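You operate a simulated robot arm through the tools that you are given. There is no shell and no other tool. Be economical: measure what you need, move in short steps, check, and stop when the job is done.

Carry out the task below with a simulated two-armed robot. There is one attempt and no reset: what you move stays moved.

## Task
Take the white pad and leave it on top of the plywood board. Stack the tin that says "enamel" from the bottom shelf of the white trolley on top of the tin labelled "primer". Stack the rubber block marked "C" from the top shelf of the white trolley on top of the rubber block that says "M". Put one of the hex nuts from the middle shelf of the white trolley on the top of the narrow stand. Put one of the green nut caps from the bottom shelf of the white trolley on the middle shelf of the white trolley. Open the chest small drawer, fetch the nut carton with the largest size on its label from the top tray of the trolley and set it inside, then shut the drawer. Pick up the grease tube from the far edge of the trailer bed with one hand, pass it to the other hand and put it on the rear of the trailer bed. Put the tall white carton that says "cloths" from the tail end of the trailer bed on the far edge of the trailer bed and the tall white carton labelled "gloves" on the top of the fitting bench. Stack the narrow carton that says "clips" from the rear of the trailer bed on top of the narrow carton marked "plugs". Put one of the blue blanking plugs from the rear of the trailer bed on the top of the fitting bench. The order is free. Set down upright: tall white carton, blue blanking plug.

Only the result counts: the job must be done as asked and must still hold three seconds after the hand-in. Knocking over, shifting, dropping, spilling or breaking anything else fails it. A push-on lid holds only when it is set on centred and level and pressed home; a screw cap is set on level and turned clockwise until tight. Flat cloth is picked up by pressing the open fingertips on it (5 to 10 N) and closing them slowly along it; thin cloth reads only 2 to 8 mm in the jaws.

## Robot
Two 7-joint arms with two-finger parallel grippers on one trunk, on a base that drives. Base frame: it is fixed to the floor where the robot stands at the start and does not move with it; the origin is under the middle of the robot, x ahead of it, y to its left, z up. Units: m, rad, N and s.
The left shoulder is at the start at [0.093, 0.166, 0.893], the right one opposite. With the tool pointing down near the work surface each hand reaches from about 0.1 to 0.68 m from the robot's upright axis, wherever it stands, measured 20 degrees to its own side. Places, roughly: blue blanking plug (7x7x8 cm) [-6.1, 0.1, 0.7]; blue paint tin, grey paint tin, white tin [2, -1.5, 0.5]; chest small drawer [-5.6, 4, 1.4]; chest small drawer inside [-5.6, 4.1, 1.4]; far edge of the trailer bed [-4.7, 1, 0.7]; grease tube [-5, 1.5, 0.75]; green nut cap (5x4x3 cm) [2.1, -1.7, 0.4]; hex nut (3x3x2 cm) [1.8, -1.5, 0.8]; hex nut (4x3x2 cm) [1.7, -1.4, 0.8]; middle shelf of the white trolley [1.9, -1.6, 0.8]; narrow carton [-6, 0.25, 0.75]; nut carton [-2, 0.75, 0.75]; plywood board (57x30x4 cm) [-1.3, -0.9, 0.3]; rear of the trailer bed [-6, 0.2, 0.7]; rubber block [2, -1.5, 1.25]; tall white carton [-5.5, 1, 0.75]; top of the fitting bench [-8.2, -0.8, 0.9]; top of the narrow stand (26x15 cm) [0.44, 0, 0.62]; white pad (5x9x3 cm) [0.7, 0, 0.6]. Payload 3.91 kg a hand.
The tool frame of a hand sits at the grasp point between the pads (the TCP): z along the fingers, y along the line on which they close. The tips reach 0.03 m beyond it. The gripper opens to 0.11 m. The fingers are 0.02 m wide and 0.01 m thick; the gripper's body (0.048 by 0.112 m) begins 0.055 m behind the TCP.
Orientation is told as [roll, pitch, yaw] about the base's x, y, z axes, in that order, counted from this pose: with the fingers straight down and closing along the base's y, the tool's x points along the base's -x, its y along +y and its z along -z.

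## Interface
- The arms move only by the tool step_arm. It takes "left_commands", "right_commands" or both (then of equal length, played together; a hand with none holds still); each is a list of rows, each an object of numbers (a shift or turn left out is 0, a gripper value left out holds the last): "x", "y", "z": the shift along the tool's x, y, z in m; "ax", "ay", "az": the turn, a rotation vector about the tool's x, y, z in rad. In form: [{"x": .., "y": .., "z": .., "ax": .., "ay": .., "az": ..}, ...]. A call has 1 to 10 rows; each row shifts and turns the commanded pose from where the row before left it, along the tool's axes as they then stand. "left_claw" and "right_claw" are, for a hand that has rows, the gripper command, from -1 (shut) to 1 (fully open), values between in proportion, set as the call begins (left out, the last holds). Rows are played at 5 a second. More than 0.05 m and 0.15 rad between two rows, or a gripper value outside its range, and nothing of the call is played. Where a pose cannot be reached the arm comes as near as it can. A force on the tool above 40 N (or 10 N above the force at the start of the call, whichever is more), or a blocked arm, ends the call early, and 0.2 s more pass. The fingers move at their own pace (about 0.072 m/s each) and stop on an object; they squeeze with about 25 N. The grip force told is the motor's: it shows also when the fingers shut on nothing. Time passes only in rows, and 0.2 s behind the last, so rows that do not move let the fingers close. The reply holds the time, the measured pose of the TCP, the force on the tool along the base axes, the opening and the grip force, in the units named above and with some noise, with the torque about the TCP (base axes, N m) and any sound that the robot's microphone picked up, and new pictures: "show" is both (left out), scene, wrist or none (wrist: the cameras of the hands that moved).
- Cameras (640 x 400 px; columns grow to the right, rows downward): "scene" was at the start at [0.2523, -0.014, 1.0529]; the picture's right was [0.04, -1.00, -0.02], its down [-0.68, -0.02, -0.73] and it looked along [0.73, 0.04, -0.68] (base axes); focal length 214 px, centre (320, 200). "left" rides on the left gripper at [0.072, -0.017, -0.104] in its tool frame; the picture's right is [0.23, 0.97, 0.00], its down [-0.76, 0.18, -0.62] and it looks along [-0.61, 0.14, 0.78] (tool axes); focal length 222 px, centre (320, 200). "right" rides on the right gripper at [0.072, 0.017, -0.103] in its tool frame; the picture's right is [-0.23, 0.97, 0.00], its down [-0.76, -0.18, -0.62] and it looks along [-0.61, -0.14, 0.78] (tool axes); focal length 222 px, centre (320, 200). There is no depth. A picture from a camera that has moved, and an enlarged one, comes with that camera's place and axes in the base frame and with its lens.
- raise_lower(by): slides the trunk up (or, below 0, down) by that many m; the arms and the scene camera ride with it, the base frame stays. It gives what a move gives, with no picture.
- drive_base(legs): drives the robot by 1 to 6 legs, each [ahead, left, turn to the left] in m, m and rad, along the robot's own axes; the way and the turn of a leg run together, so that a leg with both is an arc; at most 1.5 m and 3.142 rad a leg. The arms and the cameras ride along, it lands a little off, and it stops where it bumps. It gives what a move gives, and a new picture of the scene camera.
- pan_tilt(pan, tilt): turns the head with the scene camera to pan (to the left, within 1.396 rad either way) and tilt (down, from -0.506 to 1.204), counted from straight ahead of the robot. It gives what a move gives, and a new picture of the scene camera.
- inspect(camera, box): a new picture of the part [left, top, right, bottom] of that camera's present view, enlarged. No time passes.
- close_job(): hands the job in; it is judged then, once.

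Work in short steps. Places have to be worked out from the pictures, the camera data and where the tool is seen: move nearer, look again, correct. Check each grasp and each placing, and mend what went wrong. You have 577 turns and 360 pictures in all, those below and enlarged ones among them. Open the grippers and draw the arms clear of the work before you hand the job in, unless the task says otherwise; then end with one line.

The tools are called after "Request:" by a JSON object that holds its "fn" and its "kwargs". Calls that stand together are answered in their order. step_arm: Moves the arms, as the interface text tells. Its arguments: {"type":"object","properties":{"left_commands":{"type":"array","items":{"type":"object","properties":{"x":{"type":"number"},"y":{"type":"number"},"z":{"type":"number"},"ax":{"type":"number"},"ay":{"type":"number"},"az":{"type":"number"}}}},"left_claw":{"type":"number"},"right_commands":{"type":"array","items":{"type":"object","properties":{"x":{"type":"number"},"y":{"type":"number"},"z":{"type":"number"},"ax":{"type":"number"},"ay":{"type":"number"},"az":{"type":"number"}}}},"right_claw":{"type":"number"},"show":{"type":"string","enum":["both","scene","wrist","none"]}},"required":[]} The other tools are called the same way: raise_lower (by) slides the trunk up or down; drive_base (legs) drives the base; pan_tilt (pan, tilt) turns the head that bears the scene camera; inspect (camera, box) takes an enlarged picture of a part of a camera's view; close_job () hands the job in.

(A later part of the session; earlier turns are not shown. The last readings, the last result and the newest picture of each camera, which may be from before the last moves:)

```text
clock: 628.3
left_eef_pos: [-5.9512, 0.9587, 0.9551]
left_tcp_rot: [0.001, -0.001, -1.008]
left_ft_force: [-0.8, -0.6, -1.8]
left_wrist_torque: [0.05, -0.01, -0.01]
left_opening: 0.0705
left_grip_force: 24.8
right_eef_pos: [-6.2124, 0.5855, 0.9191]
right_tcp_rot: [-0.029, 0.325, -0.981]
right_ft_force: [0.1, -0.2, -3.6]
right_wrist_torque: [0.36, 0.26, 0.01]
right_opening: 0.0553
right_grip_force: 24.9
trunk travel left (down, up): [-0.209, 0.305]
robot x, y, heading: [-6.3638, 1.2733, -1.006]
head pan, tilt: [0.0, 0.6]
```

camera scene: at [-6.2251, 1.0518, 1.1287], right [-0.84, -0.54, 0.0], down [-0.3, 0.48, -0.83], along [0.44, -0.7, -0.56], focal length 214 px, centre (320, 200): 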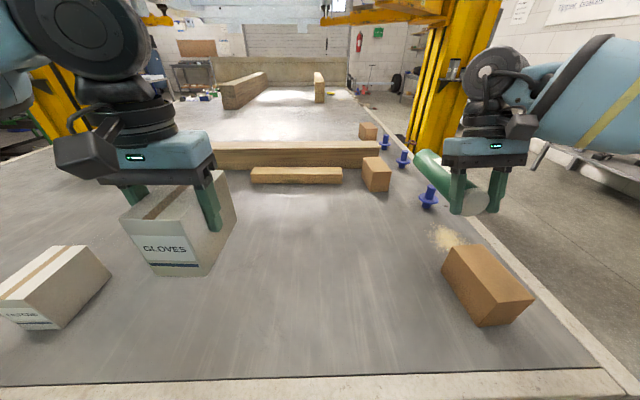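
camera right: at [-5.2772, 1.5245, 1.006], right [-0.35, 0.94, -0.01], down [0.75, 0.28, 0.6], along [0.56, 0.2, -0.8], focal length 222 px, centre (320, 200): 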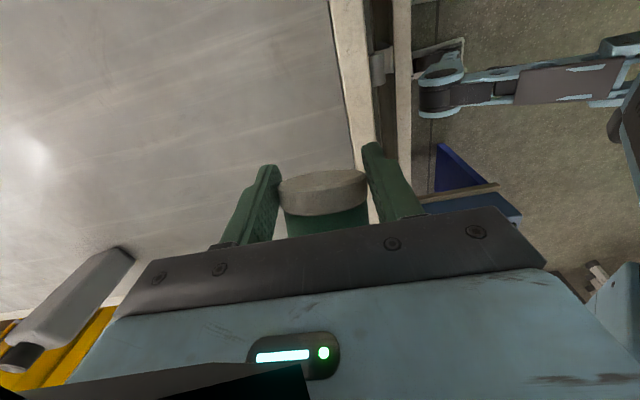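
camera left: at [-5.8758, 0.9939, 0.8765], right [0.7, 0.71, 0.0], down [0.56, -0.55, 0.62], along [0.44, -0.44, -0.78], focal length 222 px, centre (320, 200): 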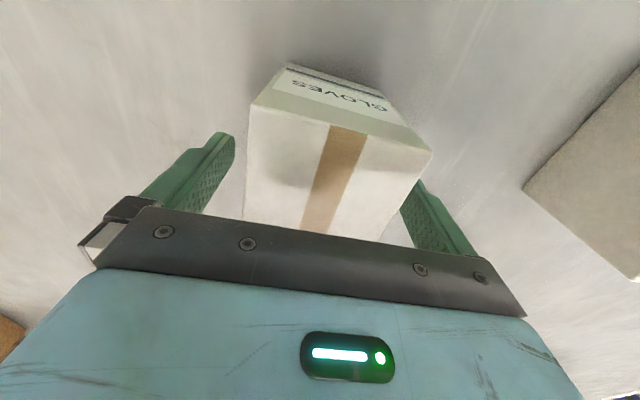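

Reached. I lower toward the bed and check with the wrist camera.

Request:
{"fn": "step_arm", "kwargs": {"right_commands": [{"z": 0.0378, "x": -0.013}, {"z": 0.0378, "x": -0.013}, {"z": 0.0378, "x": -0.013}, {"z": 0.0284, "x": -0.0097}, {}], "show": "wrist"}}

```text
clock: 629.5
left_eef_pos: [-5.9502, 0.9592, 0.9548]
left_tcp_rot: [-0.001, -0.002, -1.005]
left_ft_force: [0.0, 0.4, -1.7]
left_wrist_torque: [0.03, -0.02, 0.02]
left_opening: 0.0703
left_grip_force: 25.0
right_eef_pos: [-6.2159, 0.5823, 0.7665]
right_tcp_rot: [-0.033, 0.326, -0.977]
right_ft_force: [-0.5, 0.3, -5.1]
right_wrist_torque: [0.35, 0.3, 0.01]
right_opening: 0.0548
right_grip_force: 25.1
trunk travel left (down, up): [-0.209, 0.305]
robot x, y, heading: [-6.3656, 1.2693, -1.005]
head pan, tilt: [0.0, 0.6]
camera right: at [-6.2204, 0.6234, 0.8874], right [0.92, 0.37, -0.1], down [0.38, -0.85, 0.35], along [0.04, -0.36, -0.93], focal length 222 px, centre (320, 200)
```

right: 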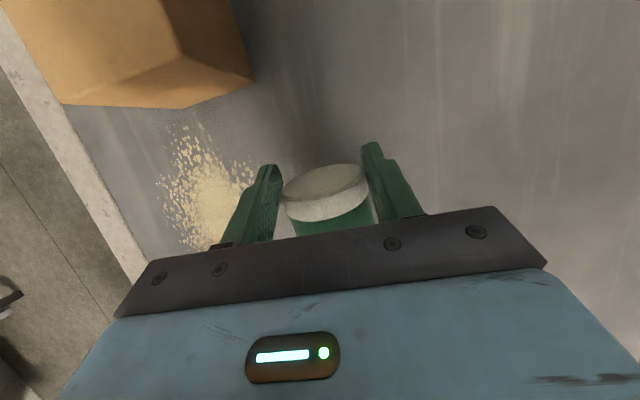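

Clear. I lower in small steps to contact.

Request:
{"fn": "step_arm", "kwargs": {"right_commands": [{"z": 0.0095, "x": -0.0032}, {"z": 0.0095, "x": -0.0032}, {"z": 0.0076, "x": -0.0026}, {}], "show": "none"}}

Request:
{"fn": "step_arm", "kwargs": {"right_commands": [{"z": 0.0057, "x": -0.002}, {}], "show": "none"}}

```text
clock: 630.5
left_eef_pos: [-5.9496, 0.9613, 0.9544]
left_tcp_rot: [0.0, -0.003, -1.005]
left_ft_force: [-0.3, 0.6, -2.4]
left_wrist_torque: [-0.01, 0.0, 0.01]
left_opening: 0.0704
left_grip_force: 24.9
right_eef_pos: [-6.218, 0.5839, 0.7418]
right_tcp_rot: [-0.029, 0.321, -0.978]
right_ft_force: [1.9, -3.5, 26.4]
right_wrist_torque: [-0.08, -0.14, 0.14]
right_opening: 0.0553
right_grip_force: 24.5
trunk travel left (down, up): [-0.209, 0.305]
robot x, y, heading: [-6.3647, 1.2699, -0.999]
head pan, tilt: [0.0, 0.6]
```

```text
clock: 631.1
left_eef_pos: [-5.9498, 0.9615, 0.9546]
left_tcp_rot: [-0.001, -0.004, -1.004]
left_ft_force: [-0.1, -0.9, -1.5]
left_wrist_torque: [0.0, 0.0, -0.02]
left_opening: 0.0705
left_grip_force: 25.6
right_eef_pos: [-6.2187, 0.585, 0.7365]
right_tcp_rot: [-0.033, 0.324, -0.98]
right_ft_force: [2.0, 1.9, 25.9]
right_wrist_torque: [0.11, -0.22, 0.07]
right_opening: 0.0553
right_grip_force: 24.9
trunk travel left (down, up): [-0.209, 0.305]
robot x, y, heading: [-6.3618, 1.269, -1.007]
head pan, tilt: [0.0, 0.6]
```

The tube rests on the bed. I release and lift the right hand straight up.

Request:
{"fn": "step_arm", "kwargs": {"right_commands": [{"z": -0.002}, {}, {}, {}], "right_claw": 0.5, "show": "none"}}

Request:
{"fn": "step_arm", "kwargs": {"right_commands": [{"z": -0.038, "x": 0.013}, {"z": -0.038, "x": 0.013}, {"z": -0.038, "x": 0.013}, {"z": -0.038, "x": 0.013}, {"z": -0.038, "x": 0.013}, {}], "show": "wrist"}}

```text
clock: 632.1
left_eef_pos: [-5.9486, 0.96, 0.9551]
left_tcp_rot: [0.001, -0.002, -1.004]
left_ft_force: [-0.4, -0.4, -2.2]
left_wrist_torque: [-0.01, 0.01, -0.01]
left_opening: 0.0702
left_grip_force: 25.0
right_eef_pos: [-6.2173, 0.5825, 0.7333]
right_tcp_rot: [-0.032, 0.326, -0.976]
right_ft_force: [0.2, -0.4, 0.9]
right_wrist_torque: [0.0, -0.01, 0.04]
right_opening: 0.0825
right_grip_force: 0.1
trunk travel left (down, up): [-0.209, 0.305]
robot x, y, heading: [-6.3661, 1.2695, -1.004]
head pan, tilt: [0.0, 0.6]
```

```text
clock: 633.5
left_eef_pos: [-5.9504, 0.9593, 0.9548]
left_tcp_rot: [0.002, 0.001, -1.006]
left_ft_force: [-0.2, 0.0, -2.6]
left_wrist_torque: [0.03, 0.0, 0.0]
left_opening: 0.0704
left_grip_force: 25.0
right_eef_pos: [-6.2132, 0.5883, 0.9348]
right_tcp_rot: [-0.031, 0.324, -0.981]
right_ft_force: [0.2, -0.4, 1.0]
right_wrist_torque: [0.03, 0.0, 0.03]
right_opening: 0.0827
right_grip_force: 0.0
trunk travel left (down, up): [-0.209, 0.305]
robot x, y, heading: [-6.3699, 1.2738, -1.005]
head pan, tilt: [0.0, 0.6]
camera right: at [-6.2189, 0.6291, 1.0561], right [0.92, 0.37, -0.1], down [0.38, -0.85, 0.35], along [0.04, -0.36, -0.93], focal length 222 px, centre (320, 200)
```

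right: 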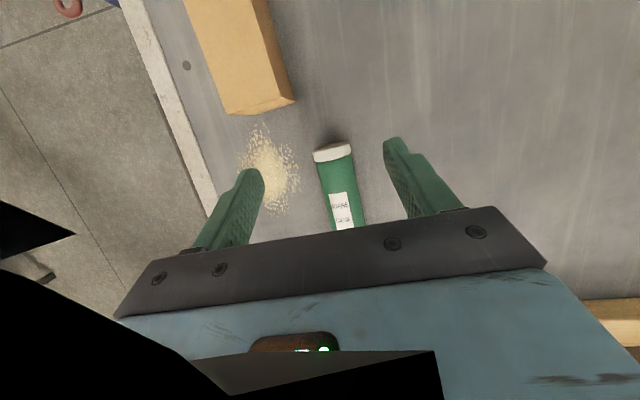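

The tube lies on the rear strip. I level the right hand, back off and go round to the trailer's rear end.

Request:
{"fn": "step_arm", "kwargs": {"right_commands": [{"ay": -0.11, "x": 0.03}, {"ay": -0.11, "x": 0.04}, {"ay": -0.105, "x": 0.04}, {"x": 0.04}, {}], "right_claw": 1, "show": "none"}}

Request:
{"fn": "drive_base", "kwargs": {"legs": [[-0.35, 0, 0], [0, -0.9, 0], [0, 0, 1.575], [0.0, -0.5, 0]]}}

```text
clock: 634.7
left_eef_pos: [-5.9488, 0.9596, 0.9537]
left_tcp_rot: [-0.001, -0.003, -1.005]
left_ft_force: [0.5, -0.4, -2.4]
left_wrist_torque: [0.02, 0.04, 0.02]
left_opening: 0.0701
left_grip_force: 24.9
right_eef_pos: [-6.2933, 0.7074, 0.9587]
right_tcp_rot: [-0.032, 0.0, -0.971]
right_ft_force: [-0.1, 0.2, -0.6]
right_wrist_torque: [-0.03, 0.02, 0.02]
right_opening: 0.1104
right_grip_force: 0.1
trunk travel left (down, up): [-0.209, 0.305]
robot x, y, heading: [-6.3634, 1.27, -1.005]
head pan, tilt: [0.0, 0.6]
```

```text
clock: 653.2
left_eef_pos: [-6.7385, 1.0566, 0.9551]
left_tcp_rot: [0.0, -0.002, 0.54]
left_ft_force: [-0.3, -0.4, -1.7]
left_wrist_torque: [-0.01, 0.05, 0.0]
left_opening: 0.0698
left_grip_force: 25.3
right_eef_pos: [-6.4949, 0.7072, 0.9579]
right_tcp_rot: [-0.029, 0.003, 0.577]
right_ft_force: [0.9, 0.2, 0.5]
right_wrist_torque: [0.01, -0.01, 0.0]
right_opening: 0.1101
right_grip_force: 0.0
trunk travel left (down, up): [-0.209, 0.305]
robot x, y, heading: [-7.0578, 0.6475, 0.54]
head pan, tilt: [0.0, 0.6]
camera scene: at [-6.8359, 0.7829, 1.1286], right [0.52, -0.86, 0.0], down [-0.48, -0.29, -0.83], along [0.71, 0.42, -0.57], focal length 214 px, centre (320, 200)
```

scene: 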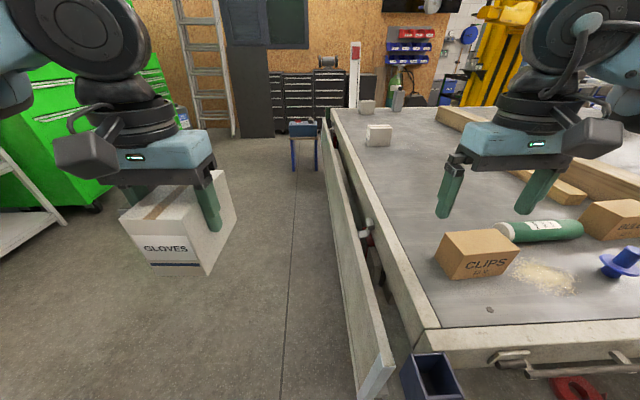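

Now labels face me: the near box is CLIPS. I strafe right 0.5 m to see the others.

Request:
{"fn": "drive_base", "kwargs": {"legs": [[-0.05, -0.5, 0]]}}

Request:
{"fn": "inspect", "kwargs": {"camera": "scene", "box": [180, 110, 580, 330]}}

```text
clock: 658.0
left_eef_pos: [-6.5314, 0.6164, 0.9552]
left_tcp_rot: [0.001, -0.003, 0.551]
left_ft_force: [-0.4, 0.0, -2.4]
left_wrist_torque: [-0.02, 0.02, -0.01]
left_opening: 0.0698
left_grip_force: 24.6
right_eef_pos: [-6.2825, 0.2703, 0.9576]
right_tcp_rot: [-0.031, -0.001, 0.59]
right_ft_force: [0.0, -0.3, 0.9]
right_wrist_torque: [-0.02, -0.02, -0.02]
right_opening: 0.1102
right_grip_force: 0.1
trunk travel left (down, up): [-0.209, 0.305]
robot x, y, heading: [-6.85, 0.2073, 0.555]
head pan, tilt: [0.0, 0.6]
camera scene: at [-6.6251, 0.3428, 1.1286], right [0.53, -0.85, 0.0], down [-0.48, -0.3, -0.83], along [0.7, 0.43, -0.56], focal length 214 px, centre (320, 200)
```

scene: 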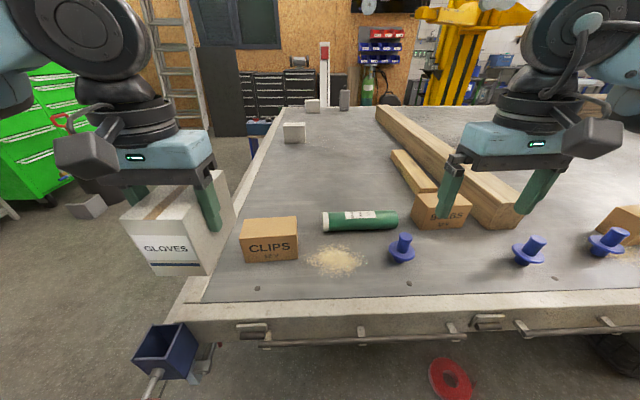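

```text
1.60 times, centred on (380, 220) of scene
camera zoom: at [-6.6251, 0.3428, 1.1286], right [0.53, -0.85, 0.0], down [-0.48, -0.3, -0.83], along [0.7, 0.43, -0.56], focal length 343 px, centre (224, 168)
```

zoom: 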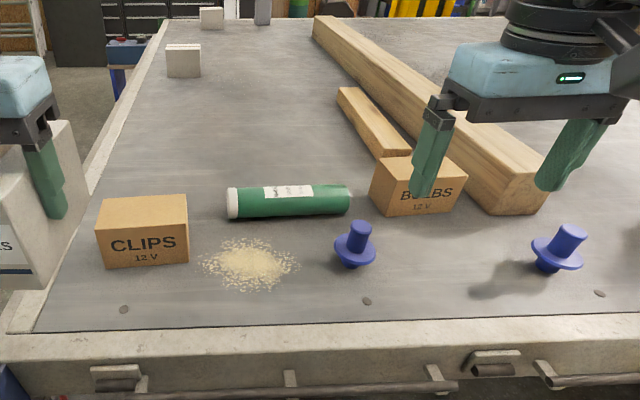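

CLIPS (13×8×7 cm) is at the left; I'll grip it front-to-back with the right hand. I move 0.1 ahead and 0.3 left, and turn the right hand 90°.

Request:
{"fn": "step_arm", "kwargs": {"right_commands": [{"az": 0.145}, {"az": 0.145}, {"az": 0.145}, {"az": 0.145}, {"az": 0.145}, {"az": 0.145}, {"az": 0.145}, {"az": 0.145}, {"az": 0.145}, {"az": 0.145}], "show": "none"}}

Request:
{"fn": "step_arm", "kwargs": {"right_commands": [{"az": 0.14}, {"z": -0.03}, {}], "show": "none"}}

Request:
{"fn": "drive_base", "kwargs": {"legs": [[0.1, 0.3, 0]]}}

```text
clock: 660.2
left_eef_pos: [-6.5316, 0.6174, 0.9543]
left_tcp_rot: [0.0, 0.0, 0.554]
left_ft_force: [-0.3, 0.6, -1.7]
left_wrist_torque: [0.01, -0.01, 0.0]
left_opening: 0.0698
left_grip_force: 24.7
right_eef_pos: [-6.2829, 0.2688, 0.9584]
right_tcp_rot: [-0.005, -0.031, -0.863]
right_ft_force: [-0.2, 0.1, 0.4]
right_wrist_torque: [0.01, -0.01, -0.01]
right_opening: 0.11
right_grip_force: 0.1
trunk travel left (down, up): [-0.209, 0.305]
robot x, y, heading: [-6.8474, 0.2023, 0.555]
head pan, tilt: [0.0, 0.6]
```

```text
clock: 661.0
left_eef_pos: [-6.531, 0.6174, 0.9548]
left_tcp_rot: [-0.001, 0.0, 0.553]
left_ft_force: [0.6, -0.5, -2.0]
left_wrist_torque: [-0.01, 0.04, 0.01]
left_opening: 0.0697
left_grip_force: 24.9
right_eef_pos: [-6.2824, 0.2698, 0.9867]
right_tcp_rot: [-0.001, -0.03, -1.0]
right_ft_force: [-0.3, -0.1, -0.3]
right_wrist_torque: [0.01, 0.04, 0.01]
right_opening: 0.1102
right_grip_force: 0.0
trunk travel left (down, up): [-0.209, 0.305]
robot x, y, heading: [-6.8489, 0.2056, 0.553]
head pan, tilt: [0.0, 0.6]
```

```text
clock: 664.2
left_eef_pos: [-6.6019, 0.9239, 0.9554]
left_tcp_rot: [-0.001, -0.001, 0.548]
left_ft_force: [-0.2, -0.1, -2.3]
left_wrist_torque: [-0.02, 0.01, 0.01]
left_opening: 0.0699
left_grip_force: 24.9
right_eef_pos: [-6.3559, 0.5759, 0.9879]
right_tcp_rot: [-0.002, -0.032, -1.004]
right_ft_force: [-0.1, -0.1, -0.2]
right_wrist_torque: [-0.02, 0.05, -0.03]
right_opening: 0.1097
right_grip_force: 0.1
trunk travel left (down, up): [-0.209, 0.305]
robot x, y, heading: [-6.9201, 0.5144, 0.552]
head pan, tilt: [0.0, 0.6]
camera scene: at [-6.6969, 0.65, 1.1286], right [0.52, -0.85, 0.0], down [-0.48, -0.29, -0.82], along [0.7, 0.43, -0.57], focal length 214 px, centre (320, 200)
```

scene: 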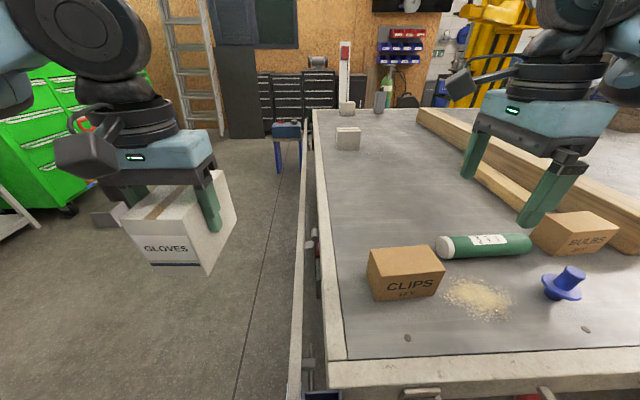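

CLIPS centre ≈(-6.351, 0.652), turned +0.165. I align the right hand over it and check.

Request:
{"fn": "step_arm", "kwargs": {"right_commands": [{"az": -0.145}, {"x": 0.027, "y": 0.027}, {"x": 0.027, "y": 0.027}, {"z": 0.04}, {"z": 0.04}, {"z": 0.04}, {}], "show": "wrist"}}

```text
clock: 665.9
left_eef_pos: [-6.6022, 0.924, 0.955]
left_tcp_rot: [-0.001, -0.003, 0.547]
left_ft_force: [0.0, 0.2, -1.5]
left_wrist_torque: [-0.02, -0.01, -0.01]
left_opening: 0.0697
left_grip_force: 24.9
right_eef_pos: [-6.348, 0.648, 0.8665]
right_tcp_rot: [-0.006, -0.03, -0.86]
right_ft_force: [-0.5, 0.4, -0.1]
right_wrist_torque: [0.01, 0.0, 0.0]
right_opening: 0.1099
right_grip_force: 0.0
trunk travel left (down, up): [-0.209, 0.305]
robot x, y, heading: [-6.9218, 0.5111, 0.555]
head pan, tilt: [0.0, 0.6]
camera right: at [-6.3845, 0.7166, 0.9681], right [0.89, 0.46, 0.0], down [0.35, -0.68, 0.65], along [0.3, -0.57, -0.76], focal length 222 px, centre (320, 200)
```

right: 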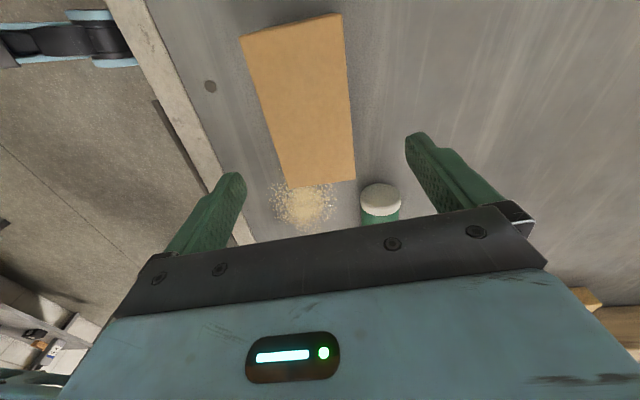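

Box is 2 cm left of the hand. I correct, lower to grip height and check.

Request:
{"fn": "step_arm", "kwargs": {"right_commands": [{"x": 0.02, "y": -0.007}, {"z": 0.04}, {"z": 0.04}, {"z": 0.035}, {}], "show": "wrist"}}

```text
clock: 667.0
left_eef_pos: [-6.6015, 0.9229, 0.9552]
left_tcp_rot: [0.0, -0.001, 0.548]
left_ft_force: [-0.6, -0.2, -1.8]
left_wrist_torque: [-0.03, 0.04, 0.02]
left_opening: 0.0698
left_grip_force: 25.0
right_eef_pos: [-6.3624, 0.6558, 0.7518]
right_tcp_rot: [-0.005, -0.028, -0.86]
right_ft_force: [-0.6, -0.5, 1.2]
right_wrist_torque: [0.03, 0.01, 0.02]
right_opening: 0.1098
right_grip_force: 0.0
trunk travel left (down, up): [-0.209, 0.305]
robot x, y, heading: [-6.9206, 0.5134, 0.546]
head pan, tilt: [0.0, 0.6]
camera right: at [-6.3993, 0.7247, 0.8532], right [0.89, 0.46, 0.0], down [0.35, -0.68, 0.65], along [0.3, -0.57, -0.76], focal length 222 px, centre (320, 200)
```

right: 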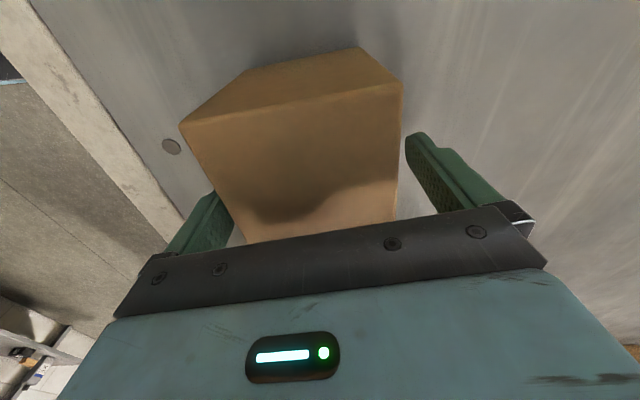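

Between the fingers. I close and lift.

Request:
{"fn": "step_arm", "kwargs": {"right_commands": [{}, {}, {}, {}], "right_claw": -1, "show": "none"}}

Request:
{"fn": "step_arm", "kwargs": {"right_commands": [{"z": -0.04}, {"z": -0.05}, {"z": -0.05}, {"z": -0.05}, {}], "show": "none"}}

Request:
{"fn": "drive_base", "kwargs": {"legs": [[-0.05, -0.85, 0]]}}

```text
clock: 668.0
left_eef_pos: [-6.6035, 0.9226, 0.9548]
left_tcp_rot: [-0.001, -0.001, 0.546]
left_ft_force: [0.5, -0.4, -2.6]
left_wrist_torque: [-0.03, 0.02, 0.02]
left_opening: 0.0698
left_grip_force: 25.1
right_eef_pos: [-6.3623, 0.6555, 0.7507]
right_tcp_rot: [-0.005, -0.03, -0.86]
right_ft_force: [0.2, -0.5, 0.7]
right_wrist_torque: [-0.01, -0.07, -0.06]
right_opening: 0.0709
right_grip_force: 24.8
trunk travel left (down, up): [-0.209, 0.305]
robot x, y, heading: [-6.9215, 0.5118, 0.545]
head pan, tilt: [0.0, 0.6]
```

```text
clock: 669.2
left_eef_pos: [-6.6025, 0.9239, 0.9538]
left_tcp_rot: [0.0, 0.0, 0.548]
left_ft_force: [0.4, 0.5, -1.8]
left_wrist_torque: [-0.04, 0.01, 0.01]
left_opening: 0.07
left_grip_force: 25.1
right_eef_pos: [-6.369, 0.6603, 0.9432]
right_tcp_rot: [-0.008, -0.028, -0.862]
right_ft_force: [0.0, 0.4, -1.2]
right_wrist_torque: [0.01, 0.02, -0.01]
right_opening: 0.071
right_grip_force: 24.7
trunk travel left (down, up): [-0.209, 0.305]
robot x, y, heading: [-6.9232, 0.5128, 0.549]
head pan, tilt: [0.0, 0.6]
```

```text
clock: 677.0
left_eef_pos: [-6.2103, 0.1873, 0.9542]
left_tcp_rot: [-0.001, -0.002, 0.557]
left_ft_force: [-0.4, 0.2, -1.7]
left_wrist_torque: [-0.03, 0.03, 0.0]
left_opening: 0.0699
left_grip_force: 24.7
right_eef_pos: [-5.9757, -0.0725, 0.9436]
right_tcp_rot: [-0.005, -0.029, -0.854]
right_ft_force: [-0.4, 0.0, -0.5]
right_wrist_torque: [0.02, 0.06, -0.03]
right_opening: 0.0705
right_grip_force: 25.0
trunk travel left (down, up): [-0.209, 0.305]
robot x, y, heading: [-6.5277, -0.225, 0.555]
head pan, tilt: [0.0, 0.6]
camera scene: at [-6.3037, -0.0855, 1.1286], right [0.53, -0.85, 0.0], down [-0.48, -0.3, -0.82], along [0.7, 0.44, -0.57], focal length 214 px, centre (320, 200)
```

scene: 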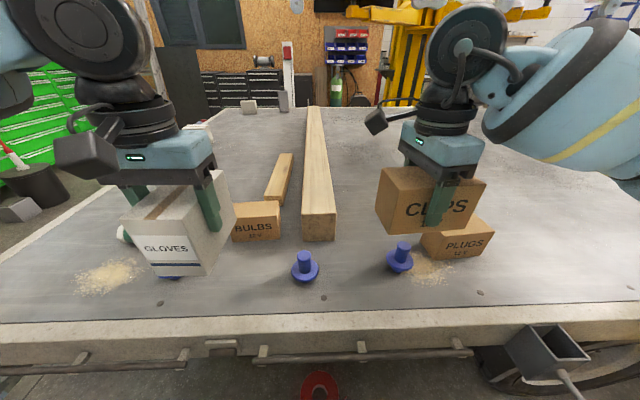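

PLUGS is right there under the CLIPS box. I zoom in for its exact place.

Request:
{"fn": "inspect", "kwargs": {"camera": "scene", "box": [370, 190, 530, 290]}}

```text
4.00 times, centred on (450, 240) of scene
camera zoom: at [-6.3037, -0.0855, 1.1286], right [0.53, -0.85, 0.0], down [-0.48, -0.3, -0.82], along [0.7, 0.44, -0.57], focal length 858 px, centre (-200, 40)
```

zoom: 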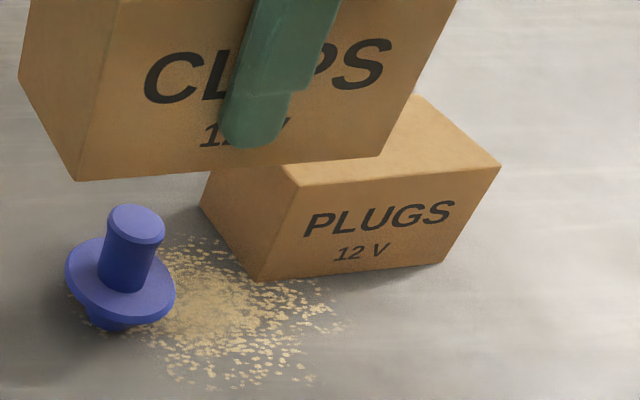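

PLUGS top is at z≈0.78, centre ≈(-5.78, -0.168), turned 0.12. I drive 9 cm ahead and 18 cm right to bring CLIPS over it.

Request:
{"fn": "drive_base", "kwargs": {"legs": [[0.09, -0.184, 0]]}}

Request:
{"fn": "step_arm", "kwargs": {"right_commands": [{"az": 0.042}, {}], "show": "wrist"}}

```text
clock: 679.2
left_eef_pos: [-6.0392, 0.0788, 0.9542]
left_tcp_rot: [0.0, -0.001, 0.559]
left_ft_force: [0.3, 0.1, -2.7]
left_wrist_torque: [0.0, 0.01, 0.0]
left_opening: 0.0698
left_grip_force: 25.2
right_eef_pos: [-5.8037, -0.182, 0.9439]
right_tcp_rot: [-0.005, -0.028, -0.848]
right_ft_force: [0.0, -0.2, -1.5]
right_wrist_torque: [0.01, 0.01, 0.02]
right_opening: 0.0705
right_grip_force: 25.3
trunk travel left (down, up): [-0.209, 0.305]
robot x, y, heading: [-6.3538, -0.336, 0.565]
head pan, tilt: [0.0, 0.6]
camera scene: at [-6.1314, -0.1956, 1.1286], right [0.53, -0.85, 0.0], down [-0.48, -0.3, -0.82], along [0.7, 0.44, -0.57], focal length 214 px, centre (320, 200)
```

scene: 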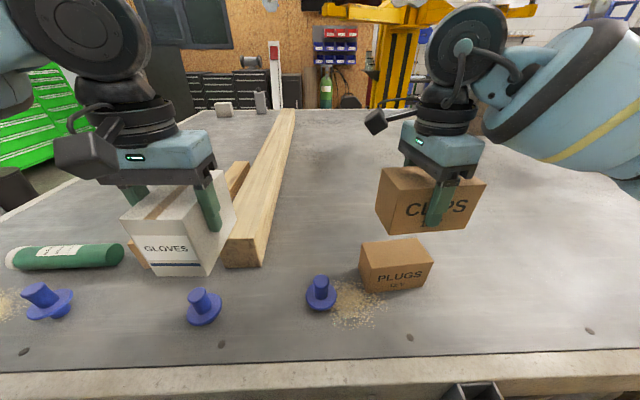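

```text
clock: 679.8
left_eef_pos: [-6.0387, 0.0767, 0.9535]
left_tcp_rot: [-0.001, 0.001, 0.559]
left_ft_force: [0.0, 0.4, -3.2]
left_wrist_torque: [-0.03, 0.04, -0.03]
left_opening: 0.0703
left_grip_force: 25.4
right_eef_pos: [-5.8048, -0.1815, 0.943]
right_tcp_rot: [-0.004, -0.03, -0.893]
right_ft_force: [-0.7, 0.1, -2.5]
right_wrist_torque: [0.03, 0.03, -0.03]
right_opening: 0.0706
right_grip_force: 25.0
trunk travel left (down, up): [-0.209, 0.305]
robot x, y, heading: [-6.3543, -0.3357, 0.562]
head pan, tilt: [0.0, 0.6]
camera right: at [-5.8392, -0.1118, 1.0454], right [0.9, 0.43, 0.0], down [0.33, -0.69, 0.65], along [0.28, -0.58, -0.76], focal length 222 px, centre (320, 200)
```

right: 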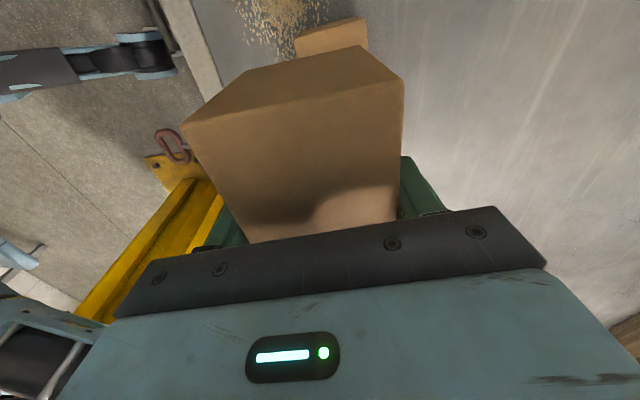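

I fine-tune 2.8 cm forward and lower CLIPS onto PLUGS.

Request:
{"fn": "step_arm", "kwargs": {"right_commands": [{"y": 0.028, "x": -0.005}, {"z": 0.04}, {"z": 0.04}, {"z": 0.015}, {}], "show": "none"}}

Request:
{"fn": "inspect", "kwargs": {"camera": "scene", "box": [330, 190, 490, 300]}}

```text
clock: 681.0
left_eef_pos: [-6.039, 0.0784, 0.9543]
left_tcp_rot: [0.0, 0.0, 0.558]
left_ft_force: [0.7, 0.6, -1.5]
left_wrist_torque: [0.01, 0.01, 0.01]
left_opening: 0.0699
left_grip_force: 25.0
right_eef_pos: [-5.7772, -0.1697, 0.848]
right_tcp_rot: [-0.003, -0.029, -0.891]
right_ft_force: [0.1, -0.2, -0.7]
right_wrist_torque: [0.01, 0.04, -0.01]
right_opening: 0.0707
right_grip_force: 25.3
trunk travel left (down, up): [-0.209, 0.305]
robot x, y, heading: [-6.3524, -0.3362, 0.557]
head pan, tilt: [0.0, 0.6]
```

```text
3.64 times, centred on (410, 245) of scene
camera zoom: at [-6.1316, -0.1954, 1.1286], right [0.53, -0.85, 0.0], down [-0.48, -0.3, -0.82], along [0.7, 0.44, -0.57], focal length 780 px, centre (-7, 36)
```

zoom: 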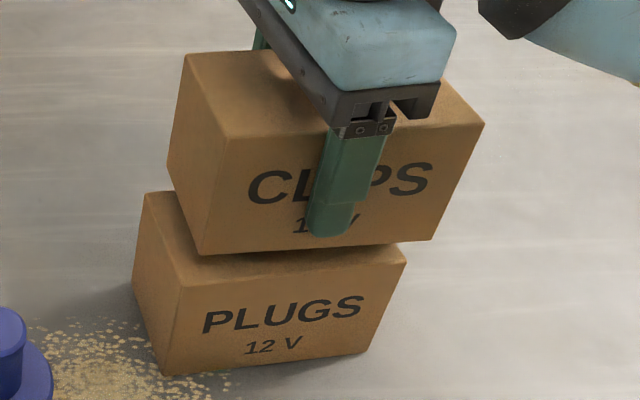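

CLIPS is 1 cm too far right. I shift it left and lower to contact.

Request:
{"fn": "step_arm", "kwargs": {"right_commands": [{"x": 0.01, "y": -0.003}, {"z": 0.01}, {"z": 0.005}, {}], "show": "none"}}

Request:
{"fn": "step_arm", "kwargs": {"right_commands": [{"z": 0.003}, {}], "show": "none"}}

```text
clock: 682.0
left_eef_pos: [-6.0411, 0.0776, 0.9555]
left_tcp_rot: [-0.001, -0.001, 0.558]
left_ft_force: [-0.1, 0.1, -2.1]
left_wrist_torque: [-0.01, 0.0, -0.01]
left_opening: 0.0698
left_grip_force: 25.2
right_eef_pos: [-5.7857, -0.1624, 0.8364]
right_tcp_rot: [-0.001, -0.028, -0.894]
right_ft_force: [3.5, 0.0, 21.8]
right_wrist_torque: [-0.43, -0.02, -0.24]
right_opening: 0.0703
right_grip_force: 25.0
trunk travel left (down, up): [-0.209, 0.305]
robot x, y, heading: [-6.3538, -0.3351, 0.56]
head pan, tilt: [0.0, 0.6]
```

```text
clock: 682.6
left_eef_pos: [-6.0416, 0.0783, 0.9566]
left_tcp_rot: [0.0, -0.001, 0.558]
left_ft_force: [0.1, 1.0, -2.0]
left_wrist_torque: [0.03, 0.05, -0.04]
left_opening: 0.0698
left_grip_force: 25.2
right_eef_pos: [-5.7879, -0.1637, 0.8314]
right_tcp_rot: [0.0, -0.029, -0.894]
right_ft_force: [2.4, 0.9, 27.7]
right_wrist_torque: [0.06, 0.01, -0.49]
right_opening: 0.0703
right_grip_force: 25.4
trunk travel left (down, up): [-0.209, 0.305]
robot x, y, heading: [-6.3554, -0.334, 0.558]
head pan, tilt: [0.0, 0.6]
```

Firm contact. I ease up, release and lift clear.

Request:
{"fn": "step_arm", "kwargs": {"right_commands": [{"z": -0.004}, {}], "show": "none"}}

Request:
{"fn": "step_arm", "kwargs": {"right_commands": [{}, {}, {}], "right_claw": 1, "show": "none"}}

Request:
{"fn": "step_arm", "kwargs": {"right_commands": [{"z": -0.03}, {"z": -0.04}, {"z": -0.05}, {}], "show": "scene"}}

```text
clock: 683.2
left_eef_pos: [-6.0411, 0.0793, 0.9547]
left_tcp_rot: [-0.001, -0.002, 0.559]
left_ft_force: [-1.7, 0.0, -2.7]
left_wrist_torque: [-0.01, 0.05, -0.03]
left_opening: 0.0698
left_grip_force: 24.9
right_eef_pos: [-5.7865, -0.1638, 0.8323]
right_tcp_rot: [-0.007, -0.032, -0.893]
right_ft_force: [0.5, 2.5, 3.9]
right_wrist_torque: [0.46, 0.03, -0.06]
right_opening: 0.07
right_grip_force: 25.2
trunk travel left (down, up): [-0.209, 0.305]
robot x, y, heading: [-6.3575, -0.3348, 0.555]
head pan, tilt: [0.0, 0.6]
```

```text
clock: 684.0
left_eef_pos: [-6.0393, 0.0784, 0.9543]
left_tcp_rot: [0.001, 0.001, 0.56]
left_ft_force: [-0.3, -0.6, -1.8]
left_wrist_torque: [-0.01, 0.02, 0.01]
left_opening: 0.07
left_grip_force: 25.1
right_eef_pos: [-5.7862, -0.1647, 0.835]
right_tcp_rot: [-0.006, -0.03, -0.893]
right_ft_force: [-0.8, 0.4, -0.5]
right_wrist_torque: [0.01, -0.01, 0.01]
right_opening: 0.1101
right_grip_force: 0.0
trunk travel left (down, up): [-0.209, 0.305]
robot x, y, heading: [-6.3554, -0.3354, 0.557]
head pan, tilt: [0.0, 0.6]
```

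```text
clock: 685.0
left_eef_pos: [-6.0386, 0.0801, 0.9542]
left_tcp_rot: [-0.001, -0.001, 0.559]
left_ft_force: [-0.3, 0.8, -2.4]
left_wrist_torque: [-0.03, 0.0, -0.01]
left_opening: 0.0697
left_grip_force: 24.8
right_eef_pos: [-5.7888, -0.1607, 0.9518]
right_tcp_rot: [-0.005, -0.03, -0.894]
right_ft_force: [0.2, -0.4, 0.3]
right_wrist_torque: [0.0, 0.0, 0.01]
right_opening: 0.11
right_grip_force: 0.1
trunk travel left (down, up): [-0.209, 0.305]
robot x, y, heading: [-6.3506, -0.3355, 0.561]
head pan, tilt: [0.0, 0.6]
camera scene: at [-6.1312, -0.1954, 1.1285], right [0.53, -0.85, 0.0], down [-0.48, -0.3, -0.82], along [0.7, 0.44, -0.57], focal length 214 px, centre (320, 200)
```

scene: 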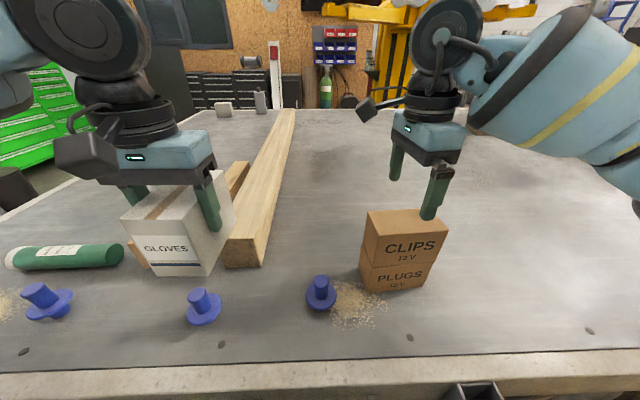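

CLIPS sits on PLUGS. Now the nearest blue plug (at px 320,292): I strafe left 0.17 m, turn the right hand straight and go above the plug.

Request:
{"fn": "step_arm", "kwargs": {"right_commands": [{"az": -0.145, "x": 0.02}, {"az": -0.145, "x": 0.02}, {"az": -0.145}, {"az": -0.145}, {"az": -0.145}, {"az": -0.145}, {"az": -0.145}, {"az": -0.145}, {"az": -0.145}, {"az": -0.145}], "show": "none"}}

Request:
{"fn": "drive_base", "kwargs": {"legs": [[0.0, 0.18, 0]]}}

```text
clock: 687.2
left_eef_pos: [-6.0402, 0.0785, 0.9538]
left_tcp_rot: [0.001, 0.001, 0.558]
left_ft_force: [-0.7, 0.0, -2.3]
left_wrist_torque: [-0.03, 0.03, 0.02]
left_opening: 0.0698
left_grip_force: 25.0
right_eef_pos: [-5.816, -0.1319, 0.9541]
right_tcp_rot: [-0.028, 0.001, 0.559]
right_ft_force: [0.3, 0.6, 0.2]
right_wrist_torque: [-0.03, 0.01, 0.06]
right_opening: 0.1101
right_grip_force: 0.1
trunk travel left (down, up): [-0.209, 0.305]
robot x, y, heading: [-6.3534, -0.3349, 0.559]
head pan, tilt: [0.0, 0.6]
```

```text
clock: 689.4
left_eef_pos: [-6.1357, 0.2314, 0.9548]
left_tcp_rot: [0.0, -0.001, 0.559]
left_ft_force: [-0.2, 0.9, -2.4]
left_wrist_torque: [-0.04, 0.03, -0.03]
left_opening: 0.0698
left_grip_force: 25.0
right_eef_pos: [-5.9102, 0.0211, 0.9524]
right_tcp_rot: [-0.031, -0.001, 0.558]
right_ft_force: [-0.3, 0.5, -0.5]
right_wrist_torque: [-0.02, -0.01, -0.01]
right_opening: 0.1101
right_grip_force: 0.0
trunk travel left (down, up): [-0.209, 0.305]
robot x, y, heading: [-6.4481, -0.1834, 0.558]
head pan, tilt: [0.0, 0.6]
camera scene: at [-6.2272, -0.043, 1.1286], right [0.53, -0.85, 0.0], down [-0.48, -0.3, -0.83], along [0.7, 0.44, -0.57], focal length 214 px, centre (320, 200)
```

scene: 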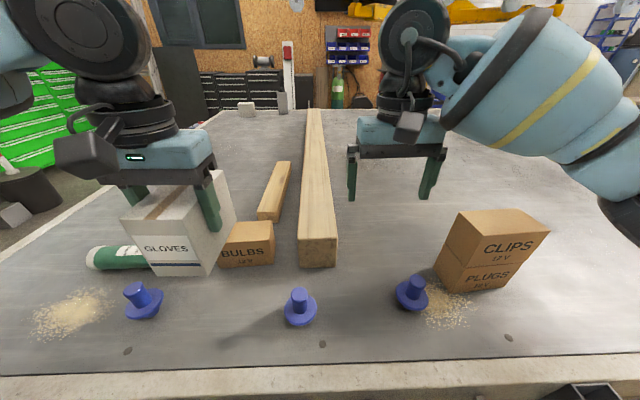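

Plug at ≈(-5.929,-0.070). I move the right hand above it and look.

Request:
{"fn": "step_arm", "kwargs": {"right_commands": [{"x": 0.032, "y": -0.0335}, {"x": 0.032, "y": -0.0335}, {"z": 0.04}, {"z": 0.04}, {"z": 0.04}, {}], "right_claw": 0.3, "show": "wrist"}}

```text
clock: 690.8
left_eef_pos: [-6.136, 0.2304, 0.9545]
left_tcp_rot: [-0.001, -0.002, 0.561]
left_ft_force: [-0.2, 1.8, -1.4]
left_wrist_torque: [-0.01, -0.01, -0.02]
left_opening: 0.0696
left_grip_force: 24.8
right_eef_pos: [-5.9289, -0.0743, 0.8336]
right_tcp_rot: [-0.029, -0.001, 0.56]
right_ft_force: [0.0, 0.0, 0.4]
right_wrist_torque: [0.01, -0.04, 0.01]
right_opening: 0.0717
right_grip_force: 0.2
trunk travel left (down, up): [-0.209, 0.305]
robot x, y, heading: [-6.4514, -0.1815, 0.562]
head pan, tilt: [0.0, 0.6]
camera right: at [-6.0026, -0.0962, 0.9375], right [-0.32, 0.95, -0.03], down [0.73, 0.27, 0.63], along [0.6, 0.18, -0.78], focal length 222 px, centre (320, 200)
```

right: 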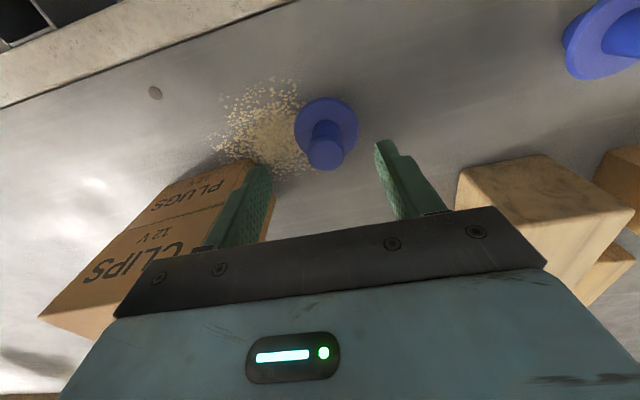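

Centred on the stem. I lower 6.5 cm and close on the stem.

Request:
{"fn": "step_arm", "kwargs": {"right_commands": [{"z": 0.035}, {"z": 0.03}, {}], "show": "none"}}

Request:
{"fn": "step_arm", "kwargs": {"right_commands": [{}, {}, {}, {}], "right_claw": -1, "show": "none"}}

Request:
{"fn": "step_arm", "kwargs": {"right_commands": [{"z": -0.04}, {"z": -0.05}, {"z": -0.05}, {}], "show": "wrist"}}

```text
clock: 691.6
left_eef_pos: [-6.135, 0.2314, 0.9547]
left_tcp_rot: [0.001, -0.002, 0.558]
left_ft_force: [0.1, -0.1, -2.5]
left_wrist_torque: [-0.01, 0.02, -0.04]
left_opening: 0.0699
left_grip_force: 24.8
right_eef_pos: [-5.9274, -0.0752, 0.7691]
right_tcp_rot: [-0.029, -0.001, 0.56]
right_ft_force: [0.3, 0.4, 0.3]
right_wrist_torque: [-0.03, 0.0, 0.0]
right_opening: 0.0718
right_grip_force: 0.2
trunk travel left (down, up): [-0.209, 0.305]
robot x, y, heading: [-6.4496, -0.1844, 0.561]
head pan, tilt: [0.0, 0.6]
```

```text
clock: 692.6
left_eef_pos: [-6.1366, 0.2301, 0.9542]
left_tcp_rot: [-0.002, 0.0, 0.56]
left_ft_force: [-1.5, 0.6, -1.6]
left_wrist_torque: [-0.05, 0.0, 0.02]
left_opening: 0.0699
left_grip_force: 25.2
right_eef_pos: [-5.9275, -0.0746, 0.7691]
right_tcp_rot: [-0.029, 0.001, 0.559]
right_ft_force: [-0.3, 0.4, 0.8]
right_wrist_torque: [0.05, 0.01, 0.02]
right_opening: 0.0285
right_grip_force: 24.8
trunk travel left (down, up): [-0.209, 0.305]
robot x, y, heading: [-6.4476, -0.1823, 0.563]
head pan, tilt: [0.0, 0.6]
```

```text
clock: 693.6
left_eef_pos: [-6.1349, 0.2313, 0.9541]
left_tcp_rot: [0.001, -0.001, 0.561]
left_ft_force: [0.4, -0.5, -2.4]
left_wrist_torque: [-0.01, 0.05, -0.02]
left_opening: 0.07
left_grip_force: 25.2
right_eef_pos: [-5.9303, -0.0724, 0.911]
right_tcp_rot: [-0.03, 0.001, 0.561]
right_ft_force: [1.0, -0.6, -0.6]
right_wrist_torque: [-0.03, -0.01, 0.03]
right_opening: 0.0288
right_grip_force: 25.0
trunk travel left (down, up): [-0.209, 0.305]
robot x, y, heading: [-6.4486, -0.1816, 0.561]
head pan, tilt: [0.0, 0.6]
camera right: at [-6.0037, -0.0944, 1.0145], right [-0.32, 0.95, -0.03], down [0.73, 0.27, 0.63], along [0.6, 0.18, -0.78], focal length 222 px, centre (320, 200)
```

right: 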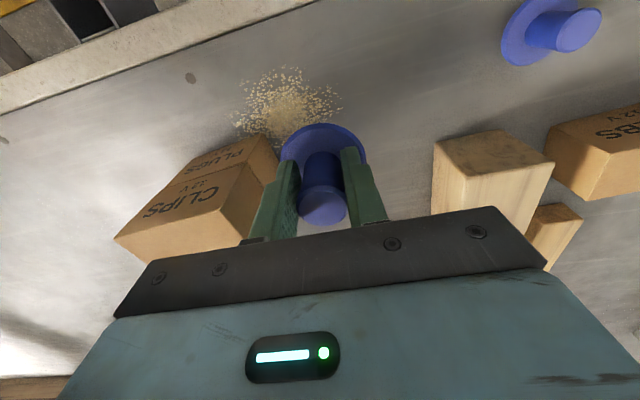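

Plug is held upright. I raise the trunk 0.2, back away from the trailer and turn to face the fitting bench.

Request:
{"fn": "raise_lower", "kwargs": {"by": 0.2}}

Request:
{"fn": "drive_base", "kwargs": {"legs": [[-0.45, 0, 0], [0, 0, 2.92]]}}

```text
clock: 695.8
left_eef_pos: [-6.1358, 0.2312, 1.153]
left_tcp_rot: [-0.002, -0.002, 0.559]
left_ft_force: [0.0, -0.3, -1.8]
left_wrist_torque: [-0.02, 0.04, -0.01]
left_opening: 0.0699
left_grip_force: 25.6
right_eef_pos: [-5.9287, -0.071, 1.1098]
right_tcp_rot: [-0.031, 0.002, 0.56]
right_ft_force: [0.0, -0.1, 0.3]
right_wrist_torque: [0.0, 0.02, 0.01]
right_opening: 0.0284
right_grip_force: 25.1
trunk travel left (down, up): [-0.409, 0.105]
robot x, y, heading: [-6.446, -0.1803, 0.558]
head pan, tilt: [0.0, 0.6]
```

```text
clock: 705.6
left_eef_pos: [-7.2192, -0.7868, 1.1547]
left_tcp_rot: [-0.001, -0.002, -2.745]
left_ft_force: [-0.3, 0.1, -2.3]
left_wrist_torque: [-0.02, -0.02, 0.01]
left_opening: 0.0699
left_grip_force: 24.6
right_eef_pos: [-7.3745, -0.4563, 1.1095]
right_tcp_rot: [-0.031, 0.0, -2.745]
right_ft_force: [-0.2, 0.2, -1.6]
right_wrist_torque: [-0.02, -0.01, 0.02]
right_opening: 0.0284
right_grip_force: 25.2
trunk travel left (down, up): [-0.409, 0.105]
robot x, y, heading: [-6.8429, -0.4264, -2.747]
head pan, tilt: [0.0, 0.6]
camera scene: at [-7.0242, -0.5045, 1.3384], right [-0.39, 0.92, 0.0], down [0.52, 0.22, -0.82], along [-0.76, -0.32, -0.57], focal length 214 px, centre (320, 200)
```

scene: 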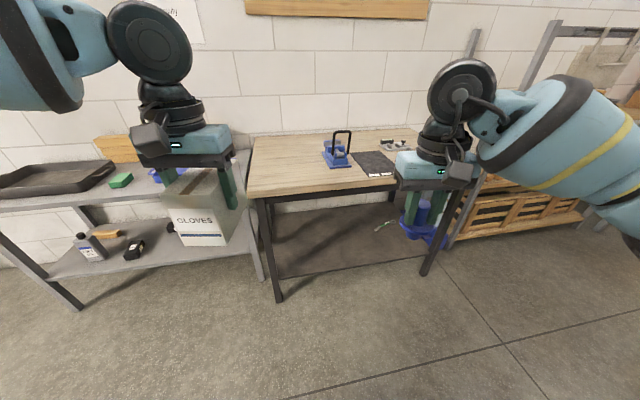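

The wooden-topped bench is the fitting bench (z≈0.9). I square up (turn 0.116 left) and drive to its free left-front part.

Request:
{"fn": "drive_base", "kwargs": {"legs": [[0, 0, 0.116], [0.428, -0.155, 0]]}}

```text
clock: 708.9
left_eef_pos: [-7.6209, -0.9056, 1.1544]
left_tcp_rot: [0.0, -0.002, -2.628]
left_ft_force: [-0.2, 0.9, -1.9]
left_wrist_torque: [0.05, -0.03, -0.01]
left_opening: 0.0698
left_grip_force: 24.7
right_eef_pos: [-7.8144, -0.5935, 1.1097]
right_tcp_rot: [-0.03, -0.001, -2.626]
right_ft_force: [-0.4, 0.0, -0.9]
right_wrist_torque: [-0.01, 0.04, 0.01]
right_opening: 0.0284
right_grip_force: 25.3
trunk travel left (down, up): [-0.409, 0.105]
robot x, y, heading: [-7.2916, -0.5055, -2.624]
head pan, tilt: [0.0, 0.6]
camera scene: at [-7.4602, -0.6017, 1.3384], right [-0.49, 0.87, 0.0], down [0.49, 0.28, -0.82], along [-0.72, -0.41, -0.57], focal length 214 px, centre (320, 200)
```

scene: 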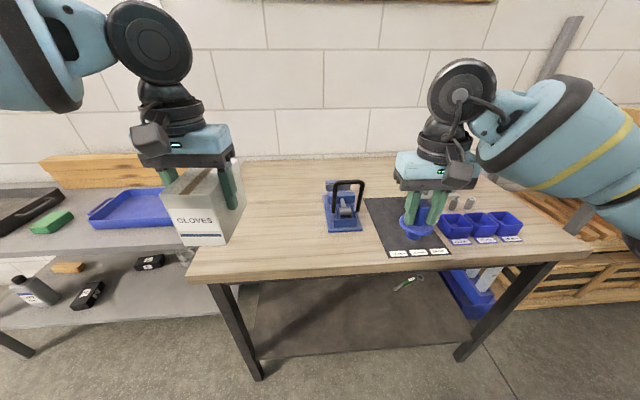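

Clear view of the bench top. I move GLOVES 16 cm forward over the free left part and lower it.

Request:
{"fn": "step_arm", "kwargs": {"left_commands": [{"x": -0.04, "y": -0.004}, {"x": -0.04, "y": -0.004}, {"x": -0.04, "y": -0.004}, {"x": -0.04, "y": -0.004}, {"z": 0.045}, {"z": 0.045}, {"z": 0.045}, {}], "show": "scene"}}

```text
clock: 710.6
left_eef_pos: [-7.6748, -0.9829, 1.0089]
left_tcp_rot: [-0.002, -0.003, -2.626]
left_ft_force: [0.9, 0.4, -2.0]
left_wrist_torque: [-0.02, 0.0, -0.03]
left_opening: 0.0699
left_grip_force: 24.7
left hand out of reach, approached as far as the arm can: row 1, 2, 3, 4
right_eef_pos: [-7.8133, -0.5938, 1.1091]
right_tcp_rot: [-0.03, 0.0, -2.627]
right_ft_force: [0.4, -0.4, -0.3]
right_wrist_torque: [0.02, -0.01, 0.03]
right_opening: 0.0286
right_grip_force: 25.0
trunk travel left (down, up): [-0.409, 0.105]
robot x, y, heading: [-7.2878, -0.502, -2.63]
head pan, tilt: [0.0, 0.6]
camera scene: at [-7.4599, -0.6016, 1.3385], right [-0.49, 0.87, 0.0], down [0.49, 0.28, -0.83], along [-0.72, -0.41, -0.56], focal length 214 px, centre (320, 200)
```

scene: 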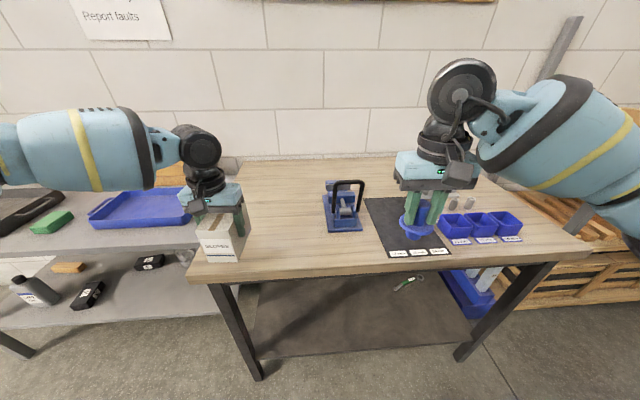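

It needs to be 6–7 cm further in. I drive 7 cm ahead and 6 cm right.

Request:
{"fn": "drive_base", "kwargs": {"legs": [[0.07, -0.06, 0]]}}

Request:
{"fn": "step_arm", "kwargs": {"left_commands": [{"z": 0.02}, {"z": 0.01}, {"z": 0.005}, {}], "show": "none"}}

```text
clock: 711.9
left_eef_pos: [-7.7652, -0.9645, 1.0101]
left_tcp_rot: [0.0, -0.002, -2.628]
left_ft_force: [-0.4, -0.9, -1.9]
left_wrist_torque: [0.01, 0.01, -0.02]
left_opening: 0.0698
left_grip_force: 25.2
right_eef_pos: [-7.9026, -0.5755, 1.1099]
right_tcp_rot: [-0.03, -0.001, -2.627]
right_ft_force: [-0.6, -0.2, -1.2]
right_wrist_torque: [-0.03, 0.02, 0.0]
right_opening: 0.0285
right_grip_force: 25.3
trunk travel left (down, up): [-0.409, 0.105]
robot x, y, heading: [-7.3713, -0.4872, -2.628]
head pan, tilt: [0.0, 0.6]
camera scene: at [-7.55, -0.5835, 1.3385], right [-0.49, 0.87, 0.0], down [0.49, 0.28, -0.83], along [-0.72, -0.41, -0.56], focal length 214 px, centre (320, 200)
```

scene: 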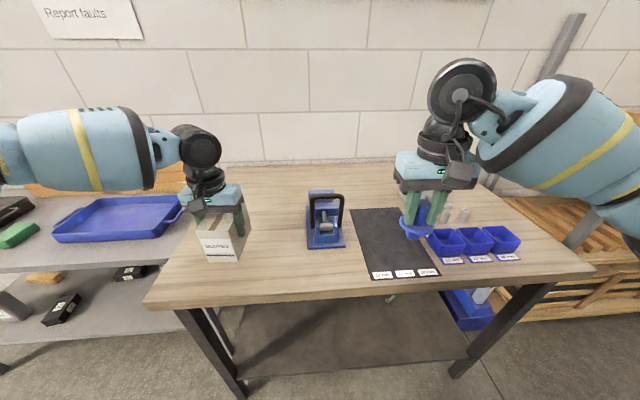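

```text
clock: 712.9
left_eef_pos: [-7.7634, -0.9642, 0.9731]
left_tcp_rot: [0.001, 0.0, -2.626]
left_ft_force: [0.5, -0.9, -2.0]
left_wrist_torque: [0.0, -0.04, -0.03]
left_opening: 0.0697
left_grip_force: 24.9
right_eef_pos: [-7.9035, -0.5763, 1.1101]
right_tcp_rot: [-0.03, 0.001, -2.626]
right_ft_force: [-0.4, -0.1, -1.1]
right_wrist_torque: [-0.01, -0.04, 0.0]
right_opening: 0.0284
right_grip_force: 25.1
trunk travel left (down, up): [-0.409, 0.105]
robot x, y, heading: [-7.3738, -0.484, -2.63]
head pan, tilt: [0.0, 0.6]
```

No contact yet; lower further in small steps.

Request:
{"fn": "step_arm", "kwargs": {"left_commands": [{"z": 0.008}, {"z": 0.008}, {"z": 0.005}, {}], "show": "none"}}

Request:
{"fn": "step_arm", "kwargs": {"left_commands": [{"z": 0.006}, {"z": 0.004}, {}], "show": "none"}}

```text
clock: 713.9
left_eef_pos: [-7.7644, -0.9645, 0.9539]
left_tcp_rot: [0.0, -0.002, -2.628]
left_ft_force: [1.1, -0.9, -2.4]
left_wrist_torque: [0.01, -0.04, 0.02]
left_opening: 0.0696
left_grip_force: 25.0
right_eef_pos: [-7.9036, -0.5759, 1.1096]
right_tcp_rot: [-0.03, 0.0, -2.625]
right_ft_force: [-0.5, -0.6, -1.1]
right_wrist_torque: [0.03, -0.05, -0.01]
right_opening: 0.0288
right_grip_force: 25.0
trunk travel left (down, up): [-0.409, 0.105]
robot x, y, heading: [-7.378, -0.4879, -2.625]
head pan, tilt: [0.0, 0.6]
```

```text
clock: 714.7
left_eef_pos: [-7.7666, -0.9633, 0.9482]
left_tcp_rot: [-0.002, -0.01, -2.626]
left_ft_force: [-0.9, -6.0, 30.3]
left_wrist_torque: [-0.36, -0.16, -0.1]
left_opening: 0.0696
left_grip_force: 25.3
right_eef_pos: [-7.9026, -0.5751, 1.1107]
right_tcp_rot: [-0.03, 0.0, -2.626]
right_ft_force: [0.2, -0.8, -1.9]
right_wrist_torque: [-0.01, -0.01, -0.02]
right_opening: 0.0284
right_grip_force: 25.6
trunk travel left (down, up): [-0.409, 0.105]
robot x, y, heading: [-7.3789, -0.4855, -2.628]
head pan, tilt: [0.0, 0.6]
```

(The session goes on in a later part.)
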